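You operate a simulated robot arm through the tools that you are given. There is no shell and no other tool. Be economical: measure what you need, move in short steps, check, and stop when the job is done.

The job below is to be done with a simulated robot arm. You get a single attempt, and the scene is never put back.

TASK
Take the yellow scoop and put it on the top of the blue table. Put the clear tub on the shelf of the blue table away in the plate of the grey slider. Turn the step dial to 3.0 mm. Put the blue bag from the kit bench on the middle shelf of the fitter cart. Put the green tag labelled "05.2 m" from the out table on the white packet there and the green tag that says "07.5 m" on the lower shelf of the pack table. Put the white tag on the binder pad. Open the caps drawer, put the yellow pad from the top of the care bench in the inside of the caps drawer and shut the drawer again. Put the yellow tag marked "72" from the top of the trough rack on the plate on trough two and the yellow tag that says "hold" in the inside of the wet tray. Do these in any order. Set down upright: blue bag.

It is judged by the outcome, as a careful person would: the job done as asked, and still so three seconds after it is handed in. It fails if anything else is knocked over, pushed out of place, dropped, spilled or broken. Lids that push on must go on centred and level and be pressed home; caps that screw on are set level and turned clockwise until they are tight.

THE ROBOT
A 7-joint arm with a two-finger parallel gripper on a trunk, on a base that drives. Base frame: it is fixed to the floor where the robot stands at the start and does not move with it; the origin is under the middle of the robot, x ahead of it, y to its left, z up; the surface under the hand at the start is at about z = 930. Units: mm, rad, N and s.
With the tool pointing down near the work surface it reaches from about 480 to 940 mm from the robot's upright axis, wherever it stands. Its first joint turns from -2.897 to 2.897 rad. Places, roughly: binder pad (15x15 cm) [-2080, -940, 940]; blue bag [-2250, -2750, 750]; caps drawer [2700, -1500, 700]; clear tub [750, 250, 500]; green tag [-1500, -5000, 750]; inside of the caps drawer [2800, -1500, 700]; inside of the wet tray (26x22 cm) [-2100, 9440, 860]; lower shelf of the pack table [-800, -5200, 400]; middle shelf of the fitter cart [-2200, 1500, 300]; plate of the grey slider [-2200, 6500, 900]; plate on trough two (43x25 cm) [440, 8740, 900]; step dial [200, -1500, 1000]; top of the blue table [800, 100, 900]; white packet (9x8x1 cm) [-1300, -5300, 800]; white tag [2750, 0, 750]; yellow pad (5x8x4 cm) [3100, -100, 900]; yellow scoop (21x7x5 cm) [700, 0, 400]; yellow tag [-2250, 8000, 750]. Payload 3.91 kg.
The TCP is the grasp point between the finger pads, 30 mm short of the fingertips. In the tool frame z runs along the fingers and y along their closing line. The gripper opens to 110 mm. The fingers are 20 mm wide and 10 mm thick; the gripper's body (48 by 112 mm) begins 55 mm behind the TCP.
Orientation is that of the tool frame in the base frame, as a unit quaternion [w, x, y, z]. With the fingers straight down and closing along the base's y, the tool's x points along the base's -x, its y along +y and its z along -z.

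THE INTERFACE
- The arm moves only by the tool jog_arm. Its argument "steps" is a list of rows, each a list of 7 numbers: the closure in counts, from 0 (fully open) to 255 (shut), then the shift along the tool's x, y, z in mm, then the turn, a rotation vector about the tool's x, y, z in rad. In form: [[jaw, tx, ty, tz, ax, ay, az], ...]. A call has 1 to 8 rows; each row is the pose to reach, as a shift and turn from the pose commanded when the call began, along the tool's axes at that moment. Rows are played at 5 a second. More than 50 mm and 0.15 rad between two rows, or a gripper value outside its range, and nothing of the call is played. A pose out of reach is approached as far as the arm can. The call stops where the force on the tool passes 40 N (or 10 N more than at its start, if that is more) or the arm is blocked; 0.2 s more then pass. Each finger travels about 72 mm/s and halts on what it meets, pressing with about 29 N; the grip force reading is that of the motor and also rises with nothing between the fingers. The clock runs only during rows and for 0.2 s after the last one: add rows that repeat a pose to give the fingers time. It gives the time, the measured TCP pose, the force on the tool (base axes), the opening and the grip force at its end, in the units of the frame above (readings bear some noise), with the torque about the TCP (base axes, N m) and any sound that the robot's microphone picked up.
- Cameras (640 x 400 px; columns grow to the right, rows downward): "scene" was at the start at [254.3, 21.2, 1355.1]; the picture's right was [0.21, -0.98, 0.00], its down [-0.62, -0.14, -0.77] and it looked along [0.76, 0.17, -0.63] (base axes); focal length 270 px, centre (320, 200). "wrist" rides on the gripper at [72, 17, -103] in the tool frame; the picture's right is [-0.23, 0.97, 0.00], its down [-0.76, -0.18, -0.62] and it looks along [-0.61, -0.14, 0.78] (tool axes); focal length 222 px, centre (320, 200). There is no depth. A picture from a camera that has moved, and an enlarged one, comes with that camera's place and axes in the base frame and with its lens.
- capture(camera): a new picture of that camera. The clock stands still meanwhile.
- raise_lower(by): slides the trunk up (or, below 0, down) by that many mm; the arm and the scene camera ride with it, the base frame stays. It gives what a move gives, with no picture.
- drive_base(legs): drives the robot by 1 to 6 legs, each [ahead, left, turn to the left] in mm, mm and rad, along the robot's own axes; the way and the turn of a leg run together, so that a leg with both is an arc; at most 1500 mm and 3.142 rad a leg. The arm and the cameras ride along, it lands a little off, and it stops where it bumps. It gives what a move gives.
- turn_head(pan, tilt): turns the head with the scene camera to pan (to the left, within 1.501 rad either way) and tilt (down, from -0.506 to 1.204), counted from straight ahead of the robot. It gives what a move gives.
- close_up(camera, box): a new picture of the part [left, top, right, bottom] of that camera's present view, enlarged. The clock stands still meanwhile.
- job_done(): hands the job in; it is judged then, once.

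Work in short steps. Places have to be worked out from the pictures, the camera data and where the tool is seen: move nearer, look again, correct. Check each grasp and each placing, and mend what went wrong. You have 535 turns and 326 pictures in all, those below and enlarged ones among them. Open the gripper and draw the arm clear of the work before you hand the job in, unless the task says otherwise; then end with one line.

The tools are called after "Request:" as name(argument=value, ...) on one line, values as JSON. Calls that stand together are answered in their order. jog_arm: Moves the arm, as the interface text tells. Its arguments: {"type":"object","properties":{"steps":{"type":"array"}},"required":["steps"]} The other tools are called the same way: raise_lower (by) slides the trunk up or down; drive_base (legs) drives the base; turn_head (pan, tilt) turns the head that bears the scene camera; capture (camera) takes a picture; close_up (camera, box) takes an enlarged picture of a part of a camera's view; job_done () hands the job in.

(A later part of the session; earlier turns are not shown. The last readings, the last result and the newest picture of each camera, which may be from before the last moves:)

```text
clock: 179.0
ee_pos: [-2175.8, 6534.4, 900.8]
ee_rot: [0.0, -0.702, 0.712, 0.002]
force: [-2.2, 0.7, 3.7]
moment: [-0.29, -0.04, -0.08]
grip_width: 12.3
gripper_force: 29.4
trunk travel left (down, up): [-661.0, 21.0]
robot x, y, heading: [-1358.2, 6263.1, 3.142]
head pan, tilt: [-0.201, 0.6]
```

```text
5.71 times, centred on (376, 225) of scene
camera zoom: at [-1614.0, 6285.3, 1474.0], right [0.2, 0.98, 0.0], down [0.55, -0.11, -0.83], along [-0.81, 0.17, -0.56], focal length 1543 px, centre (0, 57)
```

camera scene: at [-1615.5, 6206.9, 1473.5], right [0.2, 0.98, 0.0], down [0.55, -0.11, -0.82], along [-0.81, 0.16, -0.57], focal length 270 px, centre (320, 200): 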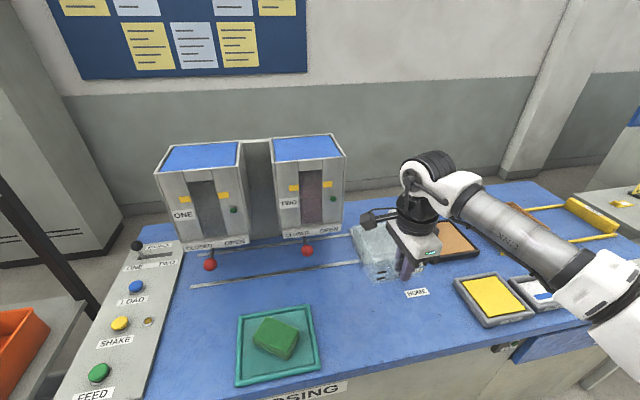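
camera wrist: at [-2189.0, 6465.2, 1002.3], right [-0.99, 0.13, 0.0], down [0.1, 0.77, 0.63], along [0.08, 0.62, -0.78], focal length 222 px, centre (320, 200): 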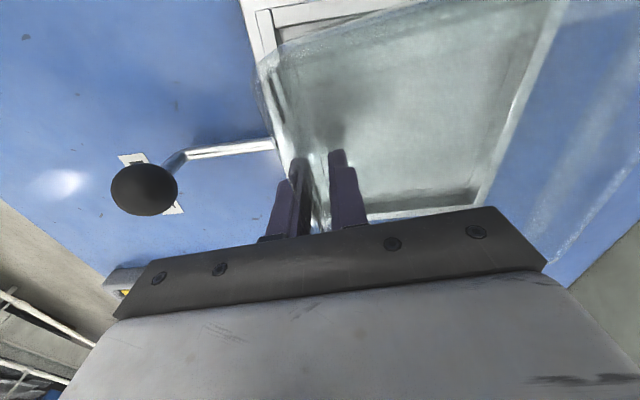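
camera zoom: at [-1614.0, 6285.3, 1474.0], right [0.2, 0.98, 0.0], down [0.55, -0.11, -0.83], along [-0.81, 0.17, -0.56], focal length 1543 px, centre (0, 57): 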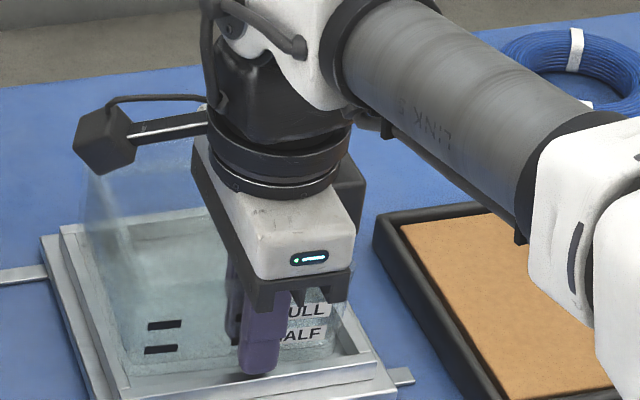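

It went 6 mm lower than the rim; now the front-left touches the near rim. I ease −x by 3 mm and continue.

Request:
jog_arm(steps=[[255, 0, 0, -2, 0, 0, 0], [255, -1, 3, -2, 0, 0, 0], [255, -1, 3, 1, 0, 0, 0]])

Request:
jog_arm(steps=[[255, 0, 0, 1.5, 0, 0, 0], [255, 0, 0, 3, 0, 0, 0]])

Request:
close_up(camera="scene", box=[340, 190, 412, 260])

```text
clock: 179.8
ee_pos: [-2177.8, 6536.0, 900.6]
ee_rot: [0.0, -0.702, 0.713, 0.003]
force: [4.6, 0.8, 10.2]
moment: [-0.69, -0.21, 0.06]
grip_width: 12.4
gripper_force: 28.6
trunk travel left (down, up): [-661.0, 21.0]
robot x, y, heading: [-1361.1, 6264.7, 3.142]
head pan, tilt: [-0.201, 0.6]
```

```text
clock: 180.4
ee_pos: [-2177.5, 6534.9, 898.3]
ee_rot: [0.0, -0.702, 0.713, 0.003]
force: [8.1, 2.8, 18.0]
moment: [-1.23, -0.27, 0.26]
grip_width: 12.6
gripper_force: 29.9
trunk travel left (down, up): [-661.0, 21.0]
robot x, y, heading: [-1358.7, 6265.4, 3.14]
head pan, tilt: [-0.201, 0.6]
```

```text
5.71 times, centred on (376, 225) of scene
camera zoom: at [-1611.7, 6285.0, 1474.6], right [0.2, 0.98, 0.0], down [0.55, -0.11, -0.83], along [-0.81, 0.17, -0.56], focal length 1543 px, centre (0, 57)
```

zoom: 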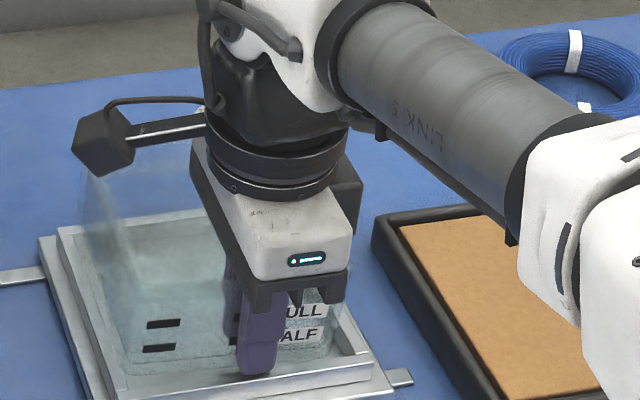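

Now the left edge is on the left rim. I shift +4 mm y, +1 mm x and lower.

Request:
jog_arm(steps=[[255, 0, 0, -5, 0, 0, 0], [255, -4, -1, -5, 0, 0, 0], [255, -4, -1, -2, 0, 0, 0]])

Request:
jog_arm(steps=[[255, 0, 0, 2, 0, 0, 0], [255, 0, 0, 4, 0, 0, 0]])

Request:
close_up(camera="scene", box=[340, 190, 412, 260])

```text
clock: 181.2
ee_pos: [-2179.1, 6540.0, 898.7]
ee_rot: [0.001, -0.702, 0.712, 0.003]
force: [4.5, -0.6, 1.6]
moment: [-0.07, -0.21, 0.25]
grip_width: 12.6
gripper_force: 28.6
trunk travel left (down, up): [-661.0, 21.0]
robot x, y, heading: [-1357.3, 6263.2, 3.145]
head pan, tilt: [-0.201, 0.6]
```

```text
clock: 181.8
ee_pos: [-2179.0, 6538.9, 898.2]
ee_rot: [-0.001, -0.702, 0.712, 0.005]
force: [1.3, -0.8, 23.4]
moment: [-0.11, -0.5, 0.12]
grip_width: 12.5
gripper_force: 29.2
trunk travel left (down, up): [-661.0, 21.0]
robot x, y, heading: [-1357.1, 6264.4, 3.143]
head pan, tilt: [-0.201, 0.6]
```

```text
5.71 times, centred on (376, 225) of scene
camera zoom: at [-1611.7, 6284.4, 1474.8], right [0.2, 0.98, 0.0], down [0.55, -0.11, -0.83], along [-0.81, 0.17, -0.56], focal length 1543 px, centre (0, 57)
```

zoom: 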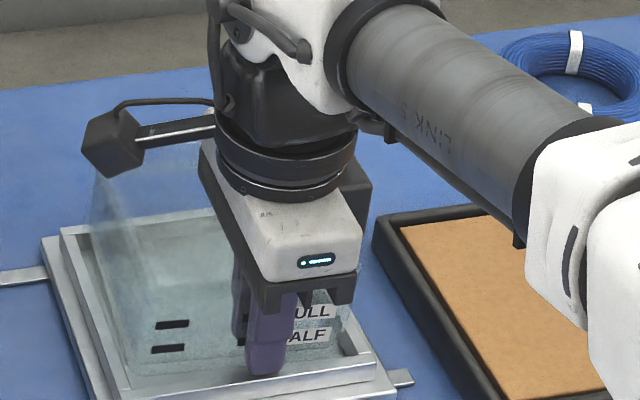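

Stiff, centred contact at 898 (8 mm below rim level): the tub is on the plate floor. I open the jaw a little and look.

Request:
jog_arm(steps=[[240, 0, 0, -2, 0, 0, 0], [210, 0, 0, -2, 0, 0, 0], [190, 0, 0, -2, 0, 0, 0]])

Request:
jog_arm(steps=[[190, 0, 0, -20, 0, 0, 0], [190, 0, 0, -50, 0, 0, 0], [190, 0, 0, -90, 0, 0, 0], [190, 0, 0, -130, 0, 0, 0]])

Request:
close_up(camera="scene", box=[330, 170, 430, 260])

Request:
close_up(camera="wrist", box=[240, 0, 560, 220])

```text
clock: 182.6
ee_pos: [-2179.1, 6539.9, 896.7]
ee_rot: [-0.003, -0.702, 0.712, 0.005]
force: [-24.2, 1.5, 24.4]
moment: [-0.02, 0.29, -0.03]
grip_width: 16.2
gripper_force: 0.1
trunk travel left (down, up): [-661.0, 21.0]
robot x, y, heading: [-1356.8, 6263.7, 3.138]
head pan, tilt: [-0.201, 0.6]
```

```text
clock: 183.6
ee_pos: [-2174.8, 6539.3, 1027.3]
ee_rot: [0.001, -0.702, 0.713, 0.001]
force: [-0.1, 0.3, -0.5]
moment: [-0.03, 0.0, -0.01]
grip_width: 28.1
gripper_force: 0.0
trunk travel left (down, up): [-661.0, 21.0]
robot x, y, heading: [-1361.2, 6263.2, 3.143]
head pan, tilt: [-0.201, 0.6]
```

```text
4.44 times, centred on (380, 215) of scene
camera zoom: at [-1613.8, 6285.1, 1473.9], right [0.2, 0.98, 0.0], down [0.55, -0.11, -0.83], along [-0.81, 0.17, -0.56], focal length 1200 px, centre (53, 133)
```

zoom: 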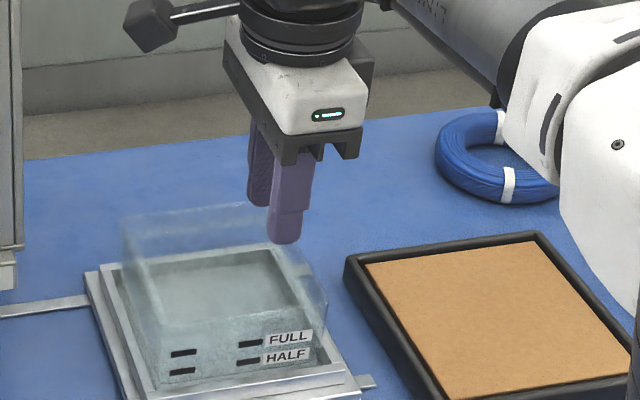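

```text
1.82 times, centred on (400, 110) of wrist
camera zoom: at [-2192.5, 6465.7, 1129.9], right [-0.97, 0.24, 0.0], down [0.19, 0.76, 0.63], along [0.15, 0.61, -0.78], focal length 404 px, centre (174, 364)
```

zoom: 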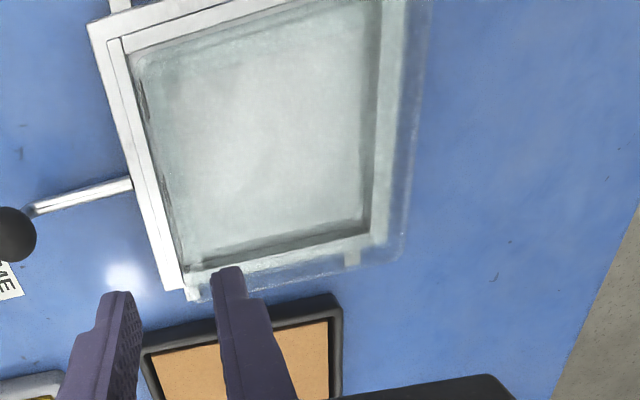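

The tub sits level inside the plate. I retract the arm and drive on to the trough rack near y≈8000.

Request:
jog_arm(steps=[[100, 0, -40, 0, 0, 0, 0], [0, 0, -80, 0, 0, 0, 0], [0, 0, -120, 0, 0, 0, 0], [0, 0, -160, 0, 0, 0, 0], [0, 0, -200, 0, 0, 0, 0], [0, 0, -240, 0, 0, 0, 0]])

Request:
drive_base(legs=[[-150, 0, 0], [0, -1400, 0]])

Request:
turn_head(pan=-0.3, tilt=0.5)

Request:
capture(camera="scene")

```text
clock: 185.0
ee_pos: [-1934.0, 6534.9, 1025.4]
ee_rot: [0.001, -0.702, 0.712, 0.002]
force: [0.1, 0.1, -0.5]
moment: [-0.02, -0.01, 0.04]
grip_width: 110.0
gripper_force: 0.0
trunk travel left (down, up): [-661.0, 21.0]
robot x, y, heading: [-1357.2, 6265.5, 3.137]
head pan, tilt: [-0.201, 0.6]
```

```text
clock: 197.0
ee_pos: [-1819.8, 7917.0, 1024.9]
ee_rot: [0.0, 0.714, -0.7, -0.003]
force: [0.4, -0.2, -0.8]
moment: [-0.01, 0.0, 0.02]
grip_width: 109.9
gripper_force: 0.1
trunk travel left (down, up): [-661.0, 21.0]
robot x, y, heading: [-1235.0, 7668.2, -3.108]
head pan, tilt: [-0.201, 0.6]
```

```text
clock: 197.7
ee_pos: [-1819.2, 7917.7, 1024.3]
ee_rot: [0.0, 0.714, -0.7, -0.002]
force: [0.0, -0.2, 0.4]
moment: [0.02, 0.01, -0.02]
grip_width: 109.8
gripper_force: 0.1
trunk travel left (down, up): [-661.0, 21.0]
robot x, y, heading: [-1232.8, 7664.6, -3.109]
head pan, tilt: [-0.3, 0.499]
```

```text
229 pictures are left
camera scene: at [-1490.4, 7687.9, 1482.9], right [0.26, 0.97, 0.0], down [0.46, -0.13, -0.88], along [-0.85, 0.23, -0.48], focal length 270 px, centre (320, 200)
```

scene: 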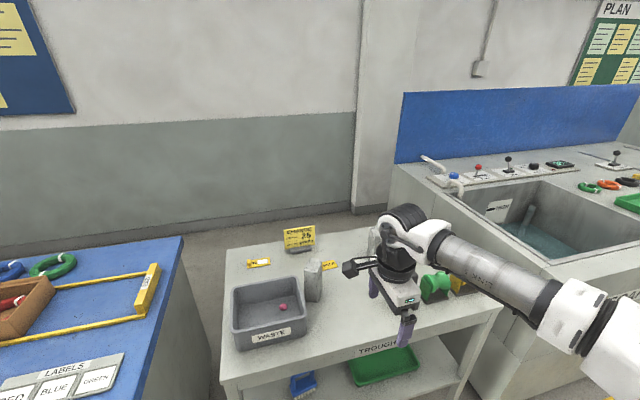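

I see the trough rack with yellow tags. I zoom.

Request:
close_up(camera="scene", box=[220, 200, 380, 300])

```text
4.00 times, centred on (300, 250) of scene
camera zoom: at [-1490.4, 7687.9, 1482.9], right [0.26, 0.97, 0.0], down [0.46, -0.13, -0.88], along [-0.85, 0.23, -0.48], focal length 1080 px, centre (400, 0)
```

zoom: 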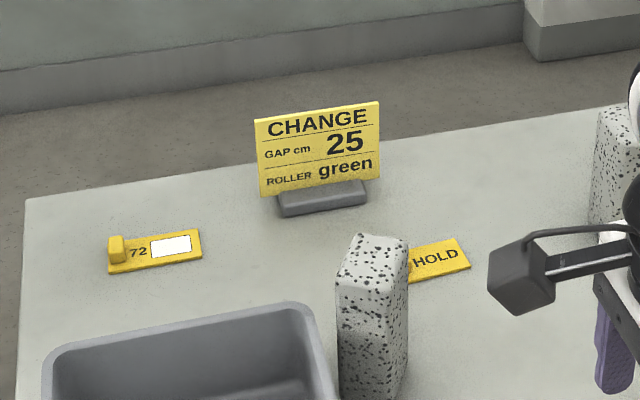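

I take a wrist picture for a second viewpoint on rack height.

Request:
capture(camera="wrist")

```text
227 pictures are left
camera wrist: at [-1834.5, 7843.2, 1127.2], right [-0.98, 0.21, 0.0], down [0.16, 0.76, 0.63], along [0.13, 0.61, -0.78], focal length 222 px, centre (320, 200)
```

wrist: 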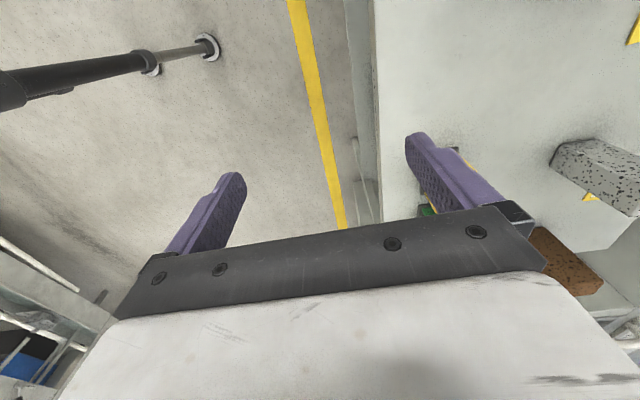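

I shift the base toward −y by 300 mm for a second view of the tags.

Request:
drive_base(legs=[[0, 300, -0.03]])

Request:
turn_head(pan=-0.3, tilt=0.55)

Request:
capture(camera="scene")

Request:
close_up(camera="scene", box=[300, 180, 460, 280])

```text
clock: 200.7
ee_pos: [-1805.5, 7625.9, 1024.2]
ee_rot: [0.0, -0.705, 0.709, 0.003]
force: [-0.6, -0.2, 0.5]
moment: [0.01, 0.0, -0.02]
grip_width: 110.0
gripper_force: 0.1
trunk travel left (down, up): [-661.0, 21.0]
robot x, y, heading: [-1229.4, 7359.2, -3.13]
head pan, tilt: [-0.3, 0.499]
```

```text
clock: 201.3
ee_pos: [-1805.7, 7628.1, 1025.5]
ee_rot: [0.0, -0.705, 0.709, 0.003]
force: [0.3, 0.4, -0.5]
moment: [0.02, -0.02, 0.01]
grip_width: 109.9
gripper_force: 0.0
trunk travel left (down, up): [-661.0, 21.0]
robot x, y, heading: [-1225.0, 7365.8, -3.13]
head pan, tilt: [-0.3, 0.55]
```

```text
226 pictures are left
camera scene: at [-1481.8, 7389.2, 1478.4], right [0.29, 0.96, 0.0], down [0.5, -0.15, -0.85], along [-0.82, 0.24, -0.52], focal length 270 px, centre (320, 200)
```

scene: 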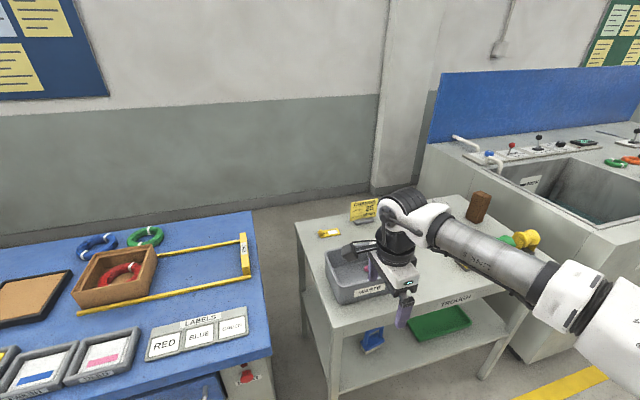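

```text
4.00 times, centred on (380, 230) of scene
camera zoom: at [-1481.8, 7389.2, 1478.4], right [0.29, 0.96, 0.0], down [0.5, -0.15, -0.85], along [-0.82, 0.24, -0.52], focal length 1080 px, centre (80, 80)
```

zoom: 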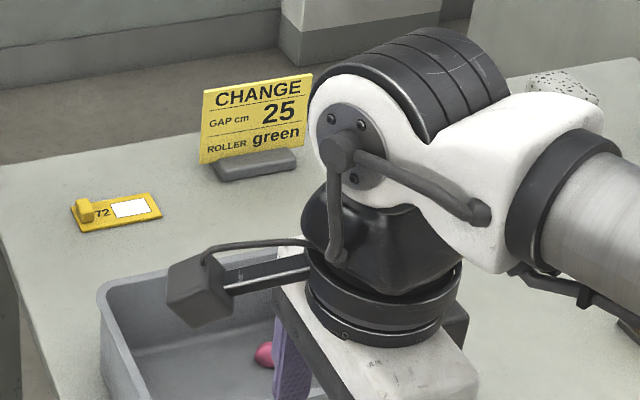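

Triangulated: the "72" knob is at about (−2303,7634,803); "HOLD" is near (−2220,7922). I go for HOLD first (wet tray is close): drive so the hand hovers near it and look.

Request:
drive_base(legs=[[150, -310, 0]])

Request:
jog_arm(steps=[[0, 0, 40, 0, 0, 0, 0], [0, 0, 80, 0, 0, 0, 0], [0, 0, 120, 0, 0, 0, 0], [0, 0, 160, 0, 0, 0, 0]])

Request:
capture(camera="wrist")

Request:
capture(camera="scene")

```text
clock: 204.3
ee_pos: [-1959.5, 7942.6, 1024.1]
ee_rot: [0.0, -0.704, 0.711, 0.003]
force: [-0.1, -0.1, 0.2]
moment: [0.0, -0.02, 0.0]
grip_width: 110.1
gripper_force: 0.2
trunk travel left (down, up): [-661.0, 21.0]
robot x, y, heading: [-1379.0, 7673.5, -3.13]
head pan, tilt: [-0.3, 0.55]
```

```text
clock: 205.3
ee_pos: [-2119.4, 7944.3, 1023.7]
ee_rot: [0.001, -0.703, 0.711, 0.002]
force: [0.0, -1.0, 0.3]
moment: [0.03, 0.0, 0.02]
grip_width: 109.8
gripper_force: 0.2
trunk travel left (down, up): [-661.0, 21.0]
robot x, y, heading: [-1376.8, 7672.5, -3.14]
head pan, tilt: [-0.3, 0.55]
```

```text
224 pictures are left
camera wrist: at [-2138.0, 7871.0, 1127.0], right [-0.97, 0.24, 0.0], down [0.19, 0.76, 0.63], along [0.15, 0.61, -0.78], focal length 222 px, centre (320, 200)
```

wrist: 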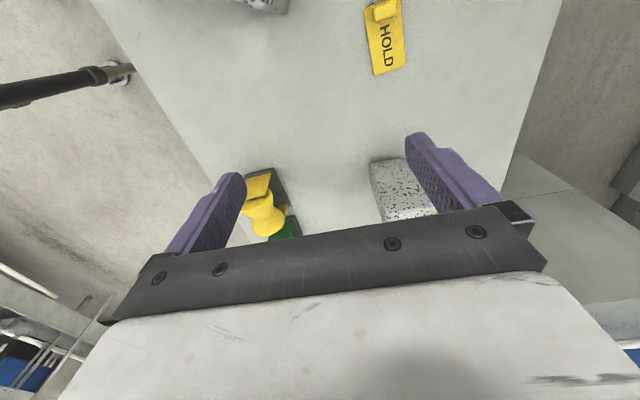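

```text
223 pictures are left
camera scene: at [-1637.3, 7703.1, 1478.2], right [0.29, 0.96, 0.0], down [0.5, -0.15, -0.85], along [-0.81, 0.25, -0.52], focal length 270 px, centre (320, 200)
```

scene: 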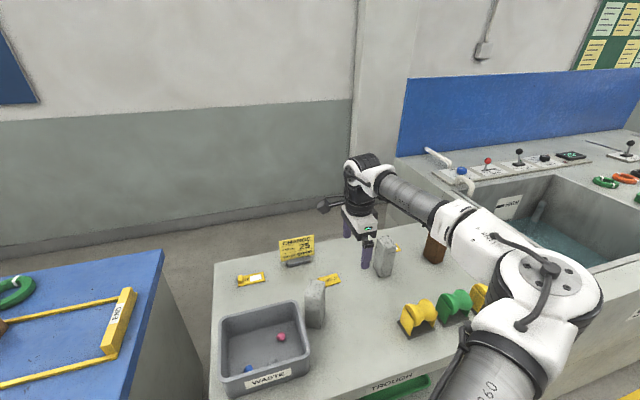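

HOLD's knob is at ≈(−2210,7878), tag lying along y. I move over it with a narrower jaw and descend to z≈860 to check.

Request:
jog_arm(steps=[[60, 17, 22, 0, 0, 0, 0], [116, 34, 45, 0, 0, 0, 0], [116, 50, 68, 0, 0, 0, 0], [116, 67, 90, 0, 0, 0, 0], [116, 67, 90, 45, 0, 0, 0], [116, 67, 90, 90, 0, 0, 0], [116, 67, 90, 135, 0, 0, 0], [116, 67, 90, 160, 0, 0, 0]])

Request:
capture(camera="wrist")

Request:
close_up(camera="scene", box=[270, 210, 430, 310])

```text
clock: 207.1
ee_pos: [-2211.4, 7878.6, 863.0]
ee_rot: [0.0, -0.703, 0.711, 0.002]
force: [-0.9, 0.6, 0.2]
moment: [0.01, -0.01, 0.01]
grip_width: 60.0
gripper_force: 0.0
trunk travel left (down, up): [-661.0, 21.0]
robot x, y, heading: [-1382.6, 7674.4, -3.138]
head pan, tilt: [-0.3, 0.55]
```

```text
222 pictures are left
camera wrist: at [-2228.7, 7805.5, 966.7], right [-0.97, 0.24, 0.0], down [0.19, 0.76, 0.63], along [0.15, 0.61, -0.78], focal length 222 px, centre (320, 200)
```

wrist: 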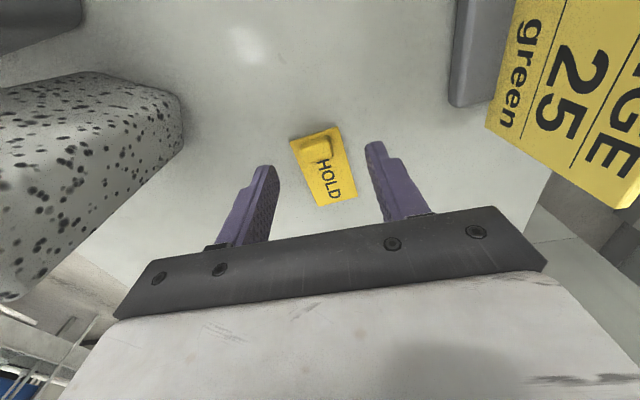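

```text
4.00 times, centred on (350, 260) of scene
camera zoom: at [-1636.8, 7703.2, 1478.3], right [0.29, 0.96, 0.0], down [0.5, -0.15, -0.85], along [-0.82, 0.25, -0.52], focal length 1080 px, centre (200, -40)
```

zoom: 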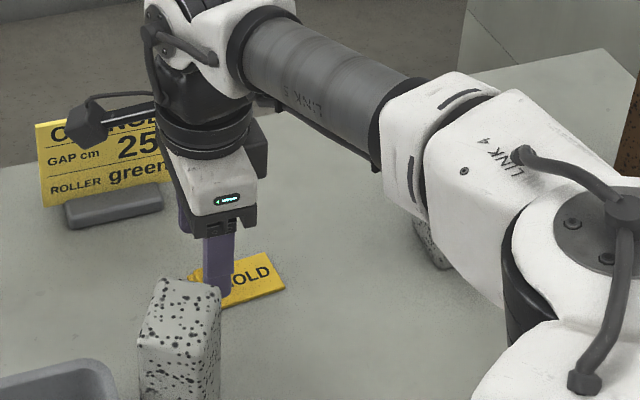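

Aligned over the knob. The camera box clears the speckled block by ~20 mm in x. I descend to TCP z≈820 and close.

Request:
jog_arm(steps=[[116, 0, 0, 15, 0, 0, 0], [150, -1, -2, 30, 0, 0, 0], [150, -1, -2, 42, 0, 0, 0], [200, -1, -2, 42, 0, 0, 0], [255, -1, -2, 42, 0, 0, 0], [255, -1, -2, 42, 0, 0, 0]])

Request:
capture(camera="wrist")

```text
clock: 208.2
ee_pos: [-2208.5, 7880.3, 829.8]
ee_rot: [-0.001, -0.703, 0.711, 0.002]
force: [9.0, -2.6, 21.6]
moment: [-0.26, -0.82, 0.04]
grip_width: 38.1
gripper_force: 29.4
trunk travel left (down, up): [-661.0, 21.0]
robot x, y, heading: [-1385.5, 7676.8, -3.136]
head pan, tilt: [-0.3, 0.55]
stopped in row 5: the force on the tool passed its limit at 43 N (the readings are from after the stop); the commanded pose is now the measured one
```

```text
220 pictures are left
camera wrist: at [-2225.7, 7807.5, 932.4], right [-0.97, 0.24, 0.0], down [0.19, 0.76, 0.63], along [0.15, 0.61, -0.78], focal length 222 px, centre (320, 200)
```

wrist: 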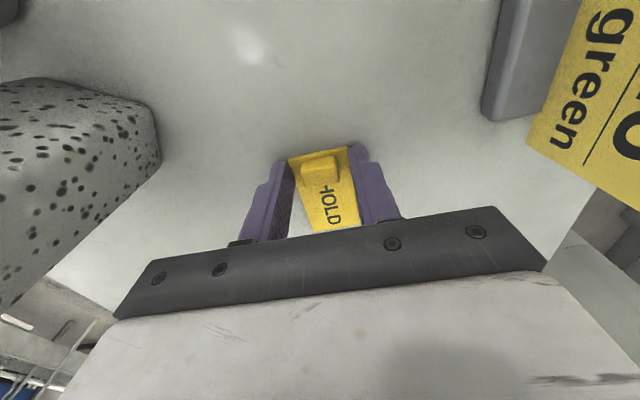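

The surface is at z≈799, higher than thought; the fingers caught the tag's edges. I reopen, rise 12 mm, shift 8 mm toward the knob (−y) and close on the knob.

Request:
jog_arm(steps=[[150, 0, 0, -2, 0, 0, 0], [120, 0, 0, -8, 0, 0, 0], [120, 8, 0, -11, 0, 0, 0], [120, 8, 0, -11, 0, 0, 0]])

Request:
capture(camera="wrist")

```text
clock: 209.2
ee_pos: [-2209.3, 7871.8, 834.8]
ee_rot: [0.001, -0.703, 0.711, 0.001]
force: [0.6, -0.8, 0.1]
moment: [-0.02, 0.02, 0.0]
grip_width: 58.4
gripper_force: 0.1
trunk travel left (down, up): [-661.0, 21.0]
robot x, y, heading: [-1382.0, 7676.9, -3.136]
head pan, tilt: [-0.3, 0.55]
```

```text
219 pictures are left
camera wrist: at [-2226.7, 7799.8, 937.9], right [-0.97, 0.24, 0.0], down [0.19, 0.76, 0.63], along [0.15, 0.61, -0.78], focal length 222 px, centre (320, 200)
```

wrist: 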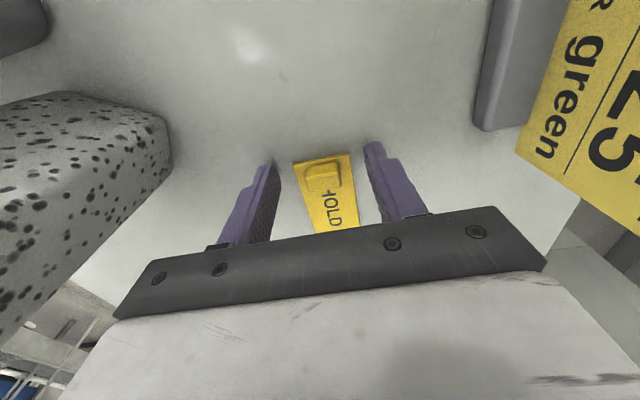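

Knob lies right between the fingertips. Closing.

Request:
jog_arm(steps=[[170, 0, 0, 0, 0, 0, 0], [220, 0, 0, 0, 0, 0, 0], [255, 0, 0, 0, 0, 0, 0], [255, 0, 0, 0, 0, 0, 0], [255, 0, 0, 0, 0, 0, 0]])

Request:
jog_arm(steps=[[255, 0, 0, -20, 0, 0, 0], [255, 0, 0, -60, 0, 0, 0], [255, 0, 0, -100, 0, 0, 0]])

Request:
capture(camera="wrist")

```text
clock: 210.4
ee_pos: [-2208.7, 7872.0, 835.8]
ee_rot: [0.001, -0.703, 0.711, 0.002]
force: [-0.1, 0.0, -1.2]
moment: [-0.03, -0.01, -0.02]
grip_width: 22.2
gripper_force: 29.0
trunk travel left (down, up): [-661.0, 21.0]
robot x, y, heading: [-1383.6, 7675.5, -3.14]
head pan, tilt: [-0.3, 0.55]
```

```text
clock: 211.2
ee_pos: [-2206.7, 7873.1, 937.3]
ee_rot: [0.001, -0.704, 0.71, 0.001]
force: [-0.7, 0.1, 0.3]
moment: [0.0, 0.0, -0.02]
grip_width: 22.6
gripper_force: 28.7
trunk travel left (down, up): [-661.0, 21.0]
robot x, y, heading: [-1382.2, 7675.1, -3.138]
head pan, tilt: [-0.3, 0.55]
```

```text
218 pictures are left
camera wrist: at [-2225.4, 7800.3, 1039.1], right [-0.97, 0.24, 0.0], down [0.19, 0.76, 0.63], along [0.15, 0.61, -0.78], focal length 222 px, centre (320, 200)
```

wrist: 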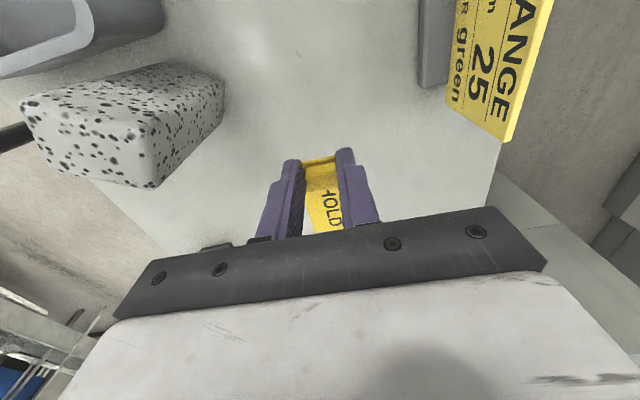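

HOLD is held by its knob. I raise, retract, and drive along +y to the wet tray (y≈9440).

Request:
jog_arm(steps=[[255, 0, 0, -40, 0, 0, 0], [255, 0, 0, -80, 0, 0, 0], [255, 0, 0, -110, 0, 0, 0], [255, 0, -45, -110, 0, 0, 0], [255, 0, -90, -110, 0, 0, 0], [255, 0, -135, -110, 0, 0, 0], [255, 0, -180, -110, 0, 0, 0], [255, 0, -225, -110, 0, 0, 0]])

Request:
drive_base(legs=[[-100, 0, 0], [0, -1000, 0], [0, -500, 0]])

Request:
turn_head(pan=-0.3, tilt=0.55)

Request:
capture(camera="scene")

```text
clock: 213.0
ee_pos: [-1982.7, 7872.2, 1046.3]
ee_rot: [0.002, -0.703, 0.711, 0.002]
force: [-0.1, 0.4, 0.3]
moment: [-0.03, 0.03, -0.02]
grip_width: 22.3
gripper_force: 28.7
trunk travel left (down, up): [-661.0, 21.0]
robot x, y, heading: [-1380.6, 7671.5, -3.137]
head pan, tilt: [-0.3, 0.55]
```

```text
clock: 225.7
ee_pos: [-1898.0, 9358.5, 1045.4]
ee_rot: [0.001, -0.703, 0.711, 0.001]
force: [-0.2, 0.9, 0.0]
moment: [-0.03, -0.01, 0.02]
grip_width: 22.3
gripper_force: 28.7
trunk travel left (down, up): [-661.0, 21.0]
robot x, y, heading: [-1294.5, 9159.4, -3.135]
head pan, tilt: [-0.3, 0.55]
```

```text
clock: 226.3
ee_pos: [-1898.4, 9358.9, 1045.6]
ee_rot: [0.002, -0.703, 0.711, 0.001]
force: [-0.2, 0.1, 0.0]
moment: [0.04, -0.01, 0.0]
grip_width: 22.5
gripper_force: 28.8
trunk travel left (down, up): [-661.0, 21.0]
robot x, y, heading: [-1300.5, 9163.8, -3.134]
head pan, tilt: [-0.3, 0.55]
```

```text
217 pictures are left
camera scene: at [-1551.0, 9192.3, 1478.3], right [0.29, 0.96, 0.0], down [0.5, -0.15, -0.85], along [-0.82, 0.25, -0.52], focal length 270 px, centre (320, 200)
```

scene: 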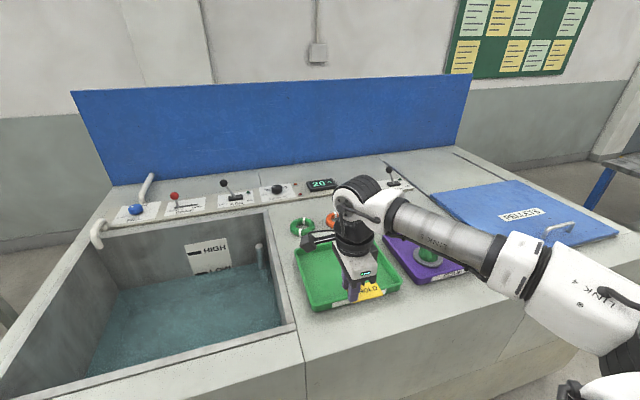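

The green tray computes to ≈(−2086,9435), matching the wet tray. I zoom to confirm the label and contents.

Request:
close_up(camera="scene", box=[270, 210, 480, 330])

Request:
capture(camera="wrist")

```text
3.05 times, centred on (375, 270) of scene
camera zoom: at [-1551.0, 9192.3, 1478.3], right [0.29, 0.96, 0.0], down [0.5, -0.15, -0.85], along [-0.82, 0.25, -0.52], focal length 823 px, centre (152, -13)
```

zoom: 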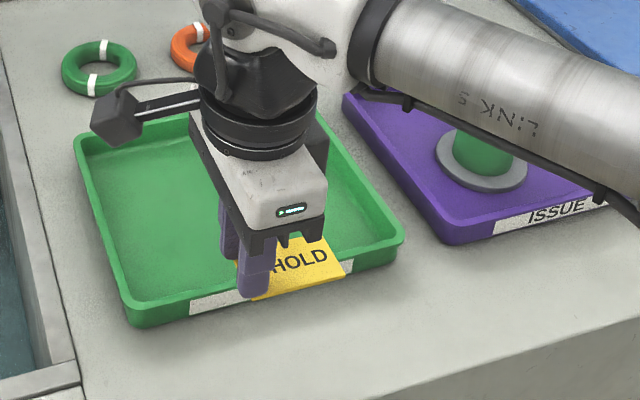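

```text
215 pictures are left
camera wrist: at [-1916.2, 9286.5, 1147.4], right [-0.97, 0.24, 0.0], down [0.18, 0.76, 0.63], along [0.15, 0.61, -0.78], focal length 222 px, centre (320, 200)
```

wrist: 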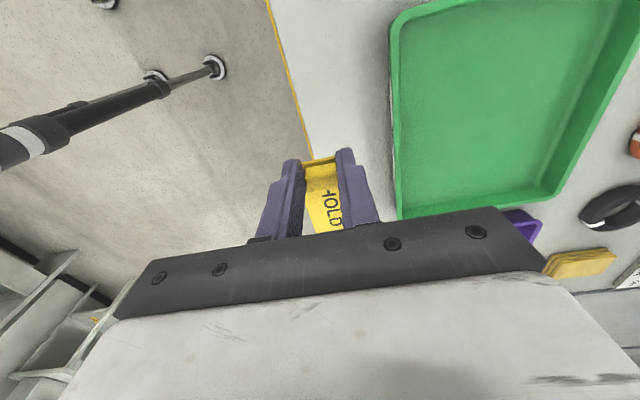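

Tray inner area spans x −1987…−2207, y 9303…9560. I bring the tag over the middle.

Request:
jog_arm(steps=[[255, -10, 40, 0, 0, 0, 0], [255, -20, 80, 0, 0, 0, 0], [255, -30, 120, 0, 0, 0, 0], [255, -40, 160, 0, 0, 0, 0], [255, -46, 200, 0, 0, 0, 0], [255, -46, 200, 40, 0, 0, 0], [255, -46, 200, 80, 0, 0, 0], [255, -46, 200, 110, 0, 0, 0]])

Request:
capture(camera="wrist")

Request:
close_up(camera="scene", box=[270, 190, 480, 310])

```text
clock: 228.1
ee_pos: [-2098.0, 9406.7, 935.0]
ee_rot: [0.001, -0.704, 0.711, 0.001]
force: [0.1, 0.2, 0.5]
moment: [-0.03, -0.03, 0.02]
grip_width: 22.1
gripper_force: 29.6
trunk travel left (down, up): [-661.0, 21.0]
robot x, y, heading: [-1296.3, 9163.7, -3.138]
head pan, tilt: [-0.3, 0.55]
```

```text
214 pictures are left
camera wrist: at [-2114.8, 9334.2, 1036.9], right [-0.97, 0.24, 0.0], down [0.19, 0.76, 0.63], along [0.15, 0.61, -0.78], focal length 222 px, centre (320, 200)
```

wrist: 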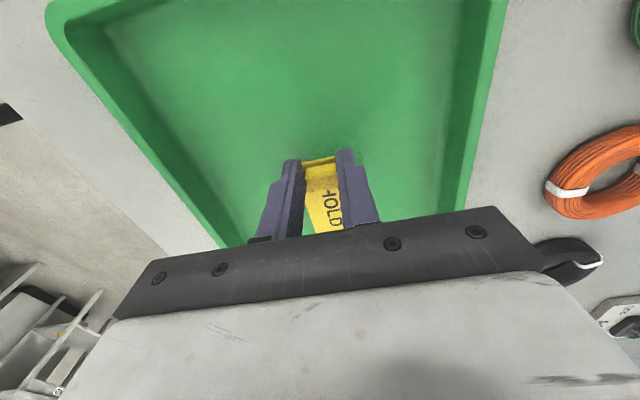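

```text
3.05 times, centred on (375, 250) of scene
camera zoom: at [-1551.1, 9192.5, 1478.3], right [0.29, 0.96, 0.0], down [0.5, -0.15, -0.85], along [-0.82, 0.25, -0.52], focal length 823 px, centre (152, 48)
```

zoom: 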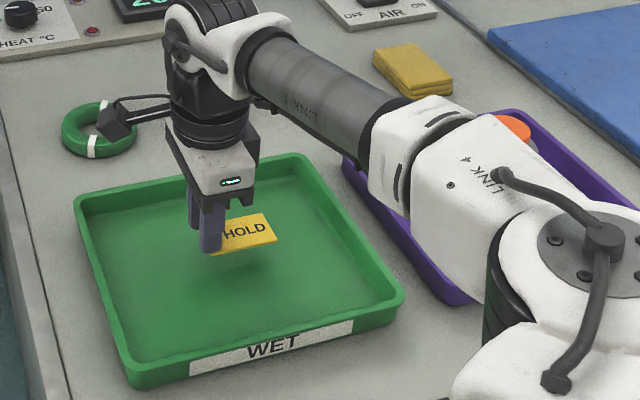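

Label WET confirmed. I lower toward the tray floor in steps.

Request:
jog_arm(steps=[[255, 0, 0, 15, 0, 0, 0], [255, 0, 0, 30, 0, 0, 0], [255, 0, 0, 36, 0, 0, 0]])

Request:
jog_arm(steps=[[255, 0, 0, 3, 0, 0, 0], [255, 0, 0, 6, 0, 0, 0]])

```text
clock: 228.9
ee_pos: [-2097.3, 9407.6, 900.6]
ee_rot: [0.0, -0.704, 0.71, 0.002]
force: [0.2, -0.6, 7.0]
moment: [0.28, -0.08, 0.01]
grip_width: 22.3
gripper_force: 29.2
trunk travel left (down, up): [-661.0, 21.0]
robot x, y, heading: [-1295.7, 9169.3, -3.13]
head pan, tilt: [-0.3, 0.55]
```

```text
clock: 229.5
ee_pos: [-2097.2, 9407.2, 897.7]
ee_rot: [-0.001, -0.704, 0.71, 0.004]
force: [-0.4, 0.6, 30.7]
moment: [0.18, -0.05, 0.03]
grip_width: 22.2
gripper_force: 28.8
trunk travel left (down, up): [-661.0, 21.0]
robot x, y, heading: [-1291.6, 9163.1, -3.135]
head pan, tilt: [-0.3, 0.55]
```

Contact with the tray floor. I release and rise.

Request:
jog_arm(steps=[[230, 0, 0, -5, 0, 0, 0], [180, 0, 0, -5, 0, 0, 0], [140, 0, 0, -5, 0, 0, 0], [140, 0, 0, -40, 0, 0, 0], [140, 0, 0, -80, 0, 0, 0], [140, 0, 0, -130, 0, 0, 0]])

Request:
close_up(camera="scene", box=[270, 190, 480, 310])

```text
clock: 230.9
ee_pos: [-2097.4, 9406.3, 1025.0]
ee_rot: [0.001, -0.704, 0.71, 0.002]
force: [0.2, 0.0, -0.1]
moment: [0.03, 0.01, -0.02]
grip_width: 49.7
gripper_force: 0.1
trunk travel left (down, up): [-661.0, 21.0]
robot x, y, heading: [-1294.2, 9158.7, -3.136]
head pan, tilt: [-0.3, 0.55]
```

```text
3.05 times, centred on (375, 250) of scene
camera zoom: at [-1550.2, 9192.0, 1478.5], right [0.29, 0.96, 0.0], down [0.5, -0.15, -0.85], along [-0.82, 0.25, -0.52], focal length 823 px, centre (152, 48)
```

zoom: 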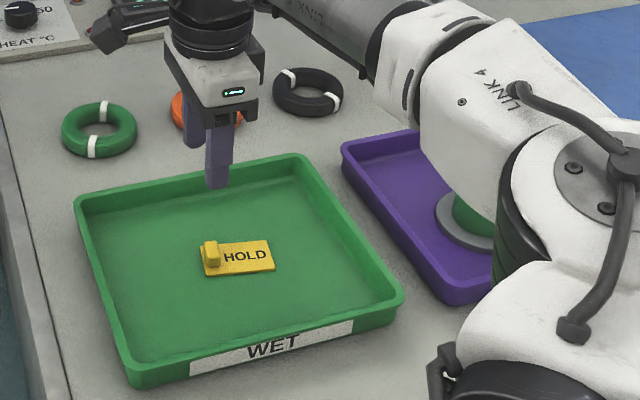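

HOLD lies in the WET tray. I retract and drive back to the trough rack for "72".

Request:
jog_arm(steps=[[100, 0, -45, -10, 0, 0, 0], [60, 0, -90, -20, 0, 0, 0], [0, 0, -135, -30, 0, 0, 0], [0, 0, -180, -30, 0, 0, 0], [0, 0, -220, -30, 0, 0, 0]])

Request:
drive_base(legs=[[0, 900, 0], [0, 860, 0], [130, 0, 0]])

Request:
turn_head(pan=-0.15, tilt=0.55)

Request:
capture(camera="scene")

Request:
capture(camera="wrist")

```text
clock: 232.1
ee_pos: [-1877.7, 9403.7, 1053.8]
ee_rot: [0.001, -0.704, 0.71, 0.002]
force: [-0.8, 0.1, -1.0]
moment: [-0.02, 0.06, 0.0]
grip_width: 110.1
gripper_force: 0.0
trunk travel left (down, up): [-661.0, 21.0]
robot x, y, heading: [-1295.6, 9164.4, -3.14]
head pan, tilt: [-0.3, 0.55]
```

```text
clock: 247.1
ee_pos: [-2012.7, 7646.0, 1052.2]
ee_rot: [0.002, -0.698, 0.717, 0.0]
force: [-0.4, 0.2, -1.0]
moment: [-0.04, -0.04, -0.03]
grip_width: 110.2
gripper_force: 0.1
trunk travel left (down, up): [-661.0, 21.0]
robot x, y, heading: [-1433.5, 7395.1, 3.131]
head pan, tilt: [-0.3, 0.55]
```

```text
clock: 247.8
ee_pos: [-2012.6, 7645.3, 1053.4]
ee_rot: [0.001, -0.699, 0.715, 0.002]
force: [-0.4, 0.3, -0.6]
moment: [-0.01, 0.01, -0.01]
grip_width: 110.0
gripper_force: 0.0
trunk travel left (down, up): [-661.0, 21.0]
robot x, y, heading: [-1434.4, 7398.6, 3.125]
head pan, tilt: [-0.15, 0.55]
```

```text
211 pictures are left
camera scene: at [-1691.8, 7414.5, 1478.4], right [0.16, 0.99, 0.0], down [0.52, -0.08, -0.85], along [-0.84, 0.14, -0.52], focal length 270 px, centre (320, 200)
```

scene: 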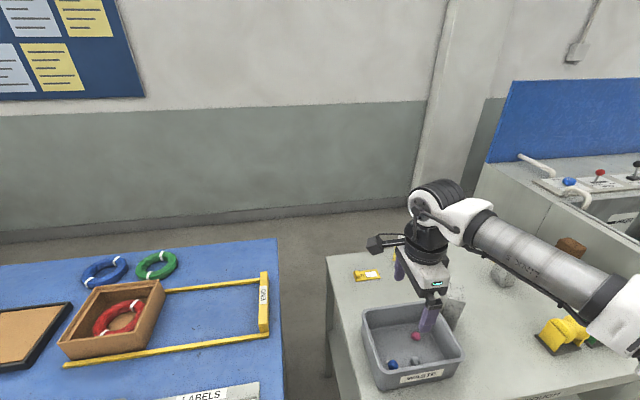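

```text
210 pictures are left
camera wrist: at [-2030.9, 7572.7, 1156.0], right [-0.97, 0.25, 0.0], down [0.2, 0.75, 0.63], along [0.16, 0.61, -0.78], focal length 222 px, centre (320, 200)
```

wrist: 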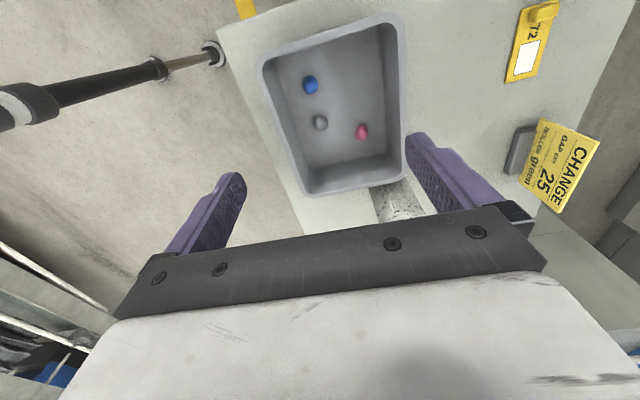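

72's knob is at ≈(−2287,7632). I extend over it and descend to z≈950, looking again.

Request:
jog_arm(steps=[[0, 4, 46, 0, 0, 0, 0], [60, 8, 92, 0, 0, 0, 0], [116, 12, 138, 0, 0, 0, 0], [116, 16, 184, 0, 0, 0, 0], [116, 19, 230, 0, 0, 0, 0], [116, 19, 274, 0, 0, 0, 0], [116, 19, 274, 45, 0, 0, 0], [116, 19, 274, 90, 0, 0, 0]])

Request:
jog_arm(steps=[[116, 0, 0, 40, 0, 0, 0], [116, 0, 0, 80, 0, 0, 0]])

Request:
capture(camera="wrist")

```text
clock: 249.6
ee_pos: [-2286.8, 7633.6, 962.3]
ee_rot: [0.001, -0.698, 0.716, 0.001]
force: [-0.2, -0.3, 0.1]
moment: [0.0, -0.03, -0.03]
grip_width: 60.0
gripper_force: 0.0
trunk travel left (down, up): [-661.0, 21.0]
robot x, y, heading: [-1433.9, 7393.8, 3.13]
head pan, tilt: [-0.15, 0.55]
```

```text
clock: 250.2
ee_pos: [-2286.8, 7634.9, 881.8]
ee_rot: [0.001, -0.698, 0.716, 0.001]
force: [0.0, 0.2, 0.2]
moment: [-0.01, -0.04, 0.01]
grip_width: 60.0
gripper_force: 0.1
trunk travel left (down, up): [-661.0, 21.0]
robot x, y, heading: [-1429.7, 7397.2, 3.129]
head pan, tilt: [-0.15, 0.55]
```

```text
209 pictures are left
camera wrist: at [-2305.8, 7562.0, 984.9], right [-0.97, 0.25, 0.0], down [0.2, 0.75, 0.63], along [0.16, 0.61, -0.78], focal length 222 px, centre (320, 200)
```

wrist: 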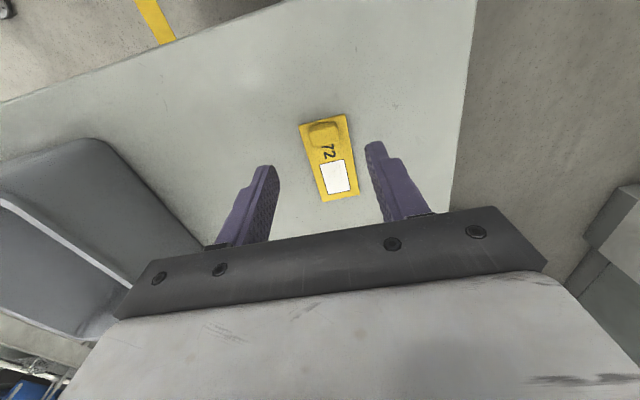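

Correcting by −4 mm x, −8 mm y and descending to z≈836, then closing on the knob.

Request:
jog_arm(steps=[[116, 8, 3, 15, 0, 0, 0], [116, 8, 3, 30, 0, 0, 0], [116, 8, 3, 45, 0, 0, 0], [170, 8, 3, 45, 0, 0, 0], [220, 8, 3, 45, 0, 0, 0], [255, 8, 3, 45, 0, 0, 0], [255, 8, 3, 45, 0, 0, 0], [255, 8, 3, 45, 0, 0, 0]])

Request:
capture(camera="wrist")

```text
clock: 252.0
ee_pos: [-2290.1, 7626.1, 839.5]
ee_rot: [0.001, -0.698, 0.716, 0.001]
force: [-0.9, -0.2, 0.4]
moment: [0.01, -0.04, -0.01]
grip_width: 22.3
gripper_force: 29.0
trunk travel left (down, up): [-661.0, 21.0]
robot x, y, heading: [-1431.8, 7397.0, 3.132]
head pan, tilt: [-0.15, 0.55]
```

```text
208 pictures are left
camera wrist: at [-2309.0, 7553.2, 941.3], right [-0.97, 0.25, 0.0], down [0.2, 0.75, 0.63], along [0.16, 0.61, -0.78], focal length 222 px, centre (320, 200)
```

wrist: 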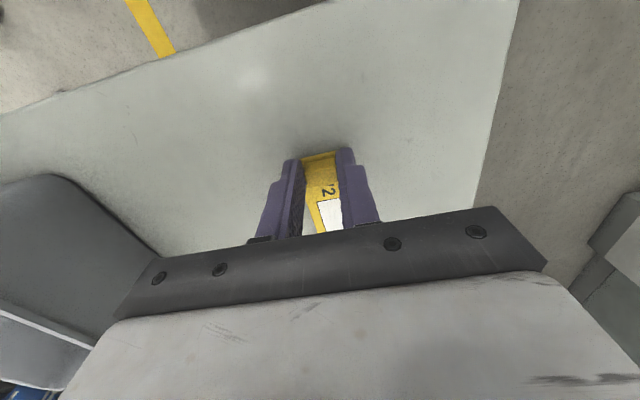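

Held. I lift, retract and drive toward trough two (440, 8740), facing +x.

Request:
jog_arm(steps=[[255, 0, 0, -45, 0, 0, 0], [255, 0, 0, -90, 0, 0, 0], [255, 0, 0, -135, 0, 0, 0], [255, 0, 0, -180, 0, 0, 0], [255, 0, 0, -215, 0, 0, 0], [255, 0, -45, -215, 0, 0, 0], [255, 0, -90, -215, 0, 0, 0], [255, 0, -135, -215, 0, 0, 0]])

Request:
jog_arm(steps=[[255, 0, -45, 0, 0, 0, 0], [255, 0, -90, 0, 0, 0, 0], [255, 0, -135, 0, 0, 0, 0]])

Request:
drive_base(legs=[[-400, 0, 0], [0, 0, -1.57], [900, 0, 0], [0, 0, -1.0]])

Request:
turn_head(pan=0.2, tilt=0.45)

Request:
capture(camera="scene")

```text
clock: 253.8
ee_pos: [-2153.8, 7623.0, 1055.5]
ee_rot: [0.001, -0.698, 0.716, 0.002]
force: [-0.5, 0.1, -0.5]
moment: [0.04, 0.02, -0.02]
grip_width: 22.6
gripper_force: 29.1
trunk travel left (down, up): [-661.0, 21.0]
robot x, y, heading: [-1433.9, 7397.9, 3.129]
head pan, tilt: [-0.15, 0.55]
```

```text
clock: 254.6
ee_pos: [-2019.9, 7617.8, 1056.7]
ee_rot: [0.0, -0.698, 0.716, 0.002]
force: [-0.7, 0.1, -0.1]
moment: [-0.04, 0.02, 0.0]
grip_width: 22.0
gripper_force: 28.8
trunk travel left (down, up): [-661.0, 21.0]
robot x, y, heading: [-1435.7, 7395.4, 3.128]
head pan, tilt: [-0.15, 0.55]
```

```text
clock: 267.9
ee_pos: [-424.9, 8409.2, 1054.3]
ee_rot: [0.002, 0.491, 0.871, -0.001]
force: [0.4, 0.1, -0.2]
moment: [0.0, -0.01, 0.03]
grip_width: 22.6
gripper_force: 28.9
trunk travel left (down, up): [-661.0, 21.0]
robot x, y, heading: [-1039.7, 8281.4, 0.557]
head pan, tilt: [-0.15, 0.55]
```

```text
clock: 268.7
ee_pos: [-425.5, 8410.5, 1052.9]
ee_rot: [0.001, 0.491, 0.871, -0.001]
force: [0.5, 0.0, -0.5]
moment: [0.0, -0.02, -0.03]
grip_width: 22.5
gripper_force: 28.6
trunk travel left (down, up): [-661.0, 21.0]
robot x, y, heading: [-1038.8, 8278.4, 0.559]
head pan, tilt: [0.201, 0.45]
```

```text
207 pictures are left
camera scene: at [-828.4, 8436.0, 1487.4], right [0.69, -0.73, 0.0], down [-0.32, -0.3, -0.9], along [0.65, 0.62, -0.44], focal length 270 px, centre (320, 200)
```

scene: 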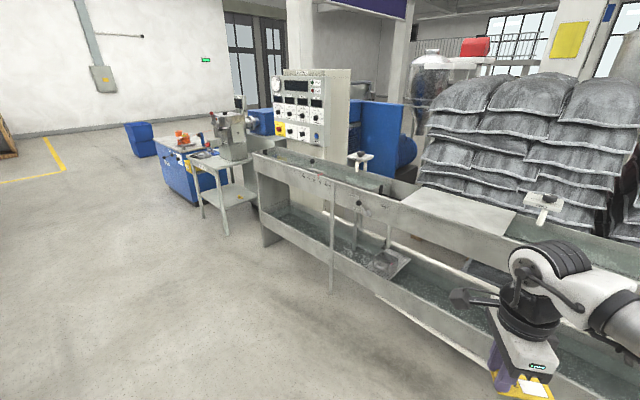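

The plate on trough two spans about x 310…575, y 8535…8930 at z≈900. I turn to face +x and drive up to about (−390,8960).

Request:
drive_base(legs=[[0, 0, -0.557], [0, 660, 0], [600, 0, 0]])

Request:
turn_head(pan=-0.2, tilt=0.55)

Request:
capture(camera="scene")

```text
clock: 278.9
ee_pos: [152.6, 8722.4, 1053.4]
ee_rot: [0.001, 0.712, 0.703, 0.0]
force: [-0.6, -0.7, -0.6]
moment: [0.02, -0.02, -0.02]
grip_width: 22.3
gripper_force: 28.8
trunk travel left (down, up): [-661.0, 21.0]
robot x, y, heading: [-439.9, 8935.7, -0.004]
head pan, tilt: [0.201, 0.45]
```

```text
clock: 279.7
ee_pos: [151.4, 8722.0, 1054.2]
ee_rot: [0.001, 0.712, 0.702, -0.001]
force: [-0.9, 0.2, 0.1]
moment: [0.0, -0.01, -0.01]
grip_width: 22.3
gripper_force: 29.2
trunk travel left (down, up): [-661.0, 21.0]
robot x, y, heading: [-438.5, 8937.5, 0.002]
head pan, tilt: [-0.201, 0.55]
```

```text
206 pictures are left
camera scene: at [-179.9, 8922.2, 1478.4], right [-0.2, -0.98, 0.0], down [-0.51, 0.1, -0.85], along [0.84, -0.17, -0.52], focal length 270 px, centre (320, 200)
```

scene: 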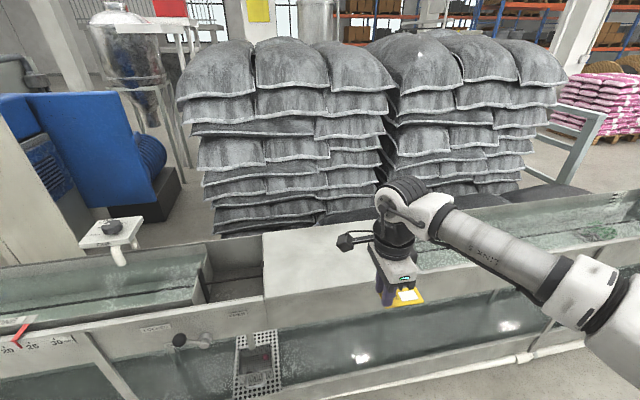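

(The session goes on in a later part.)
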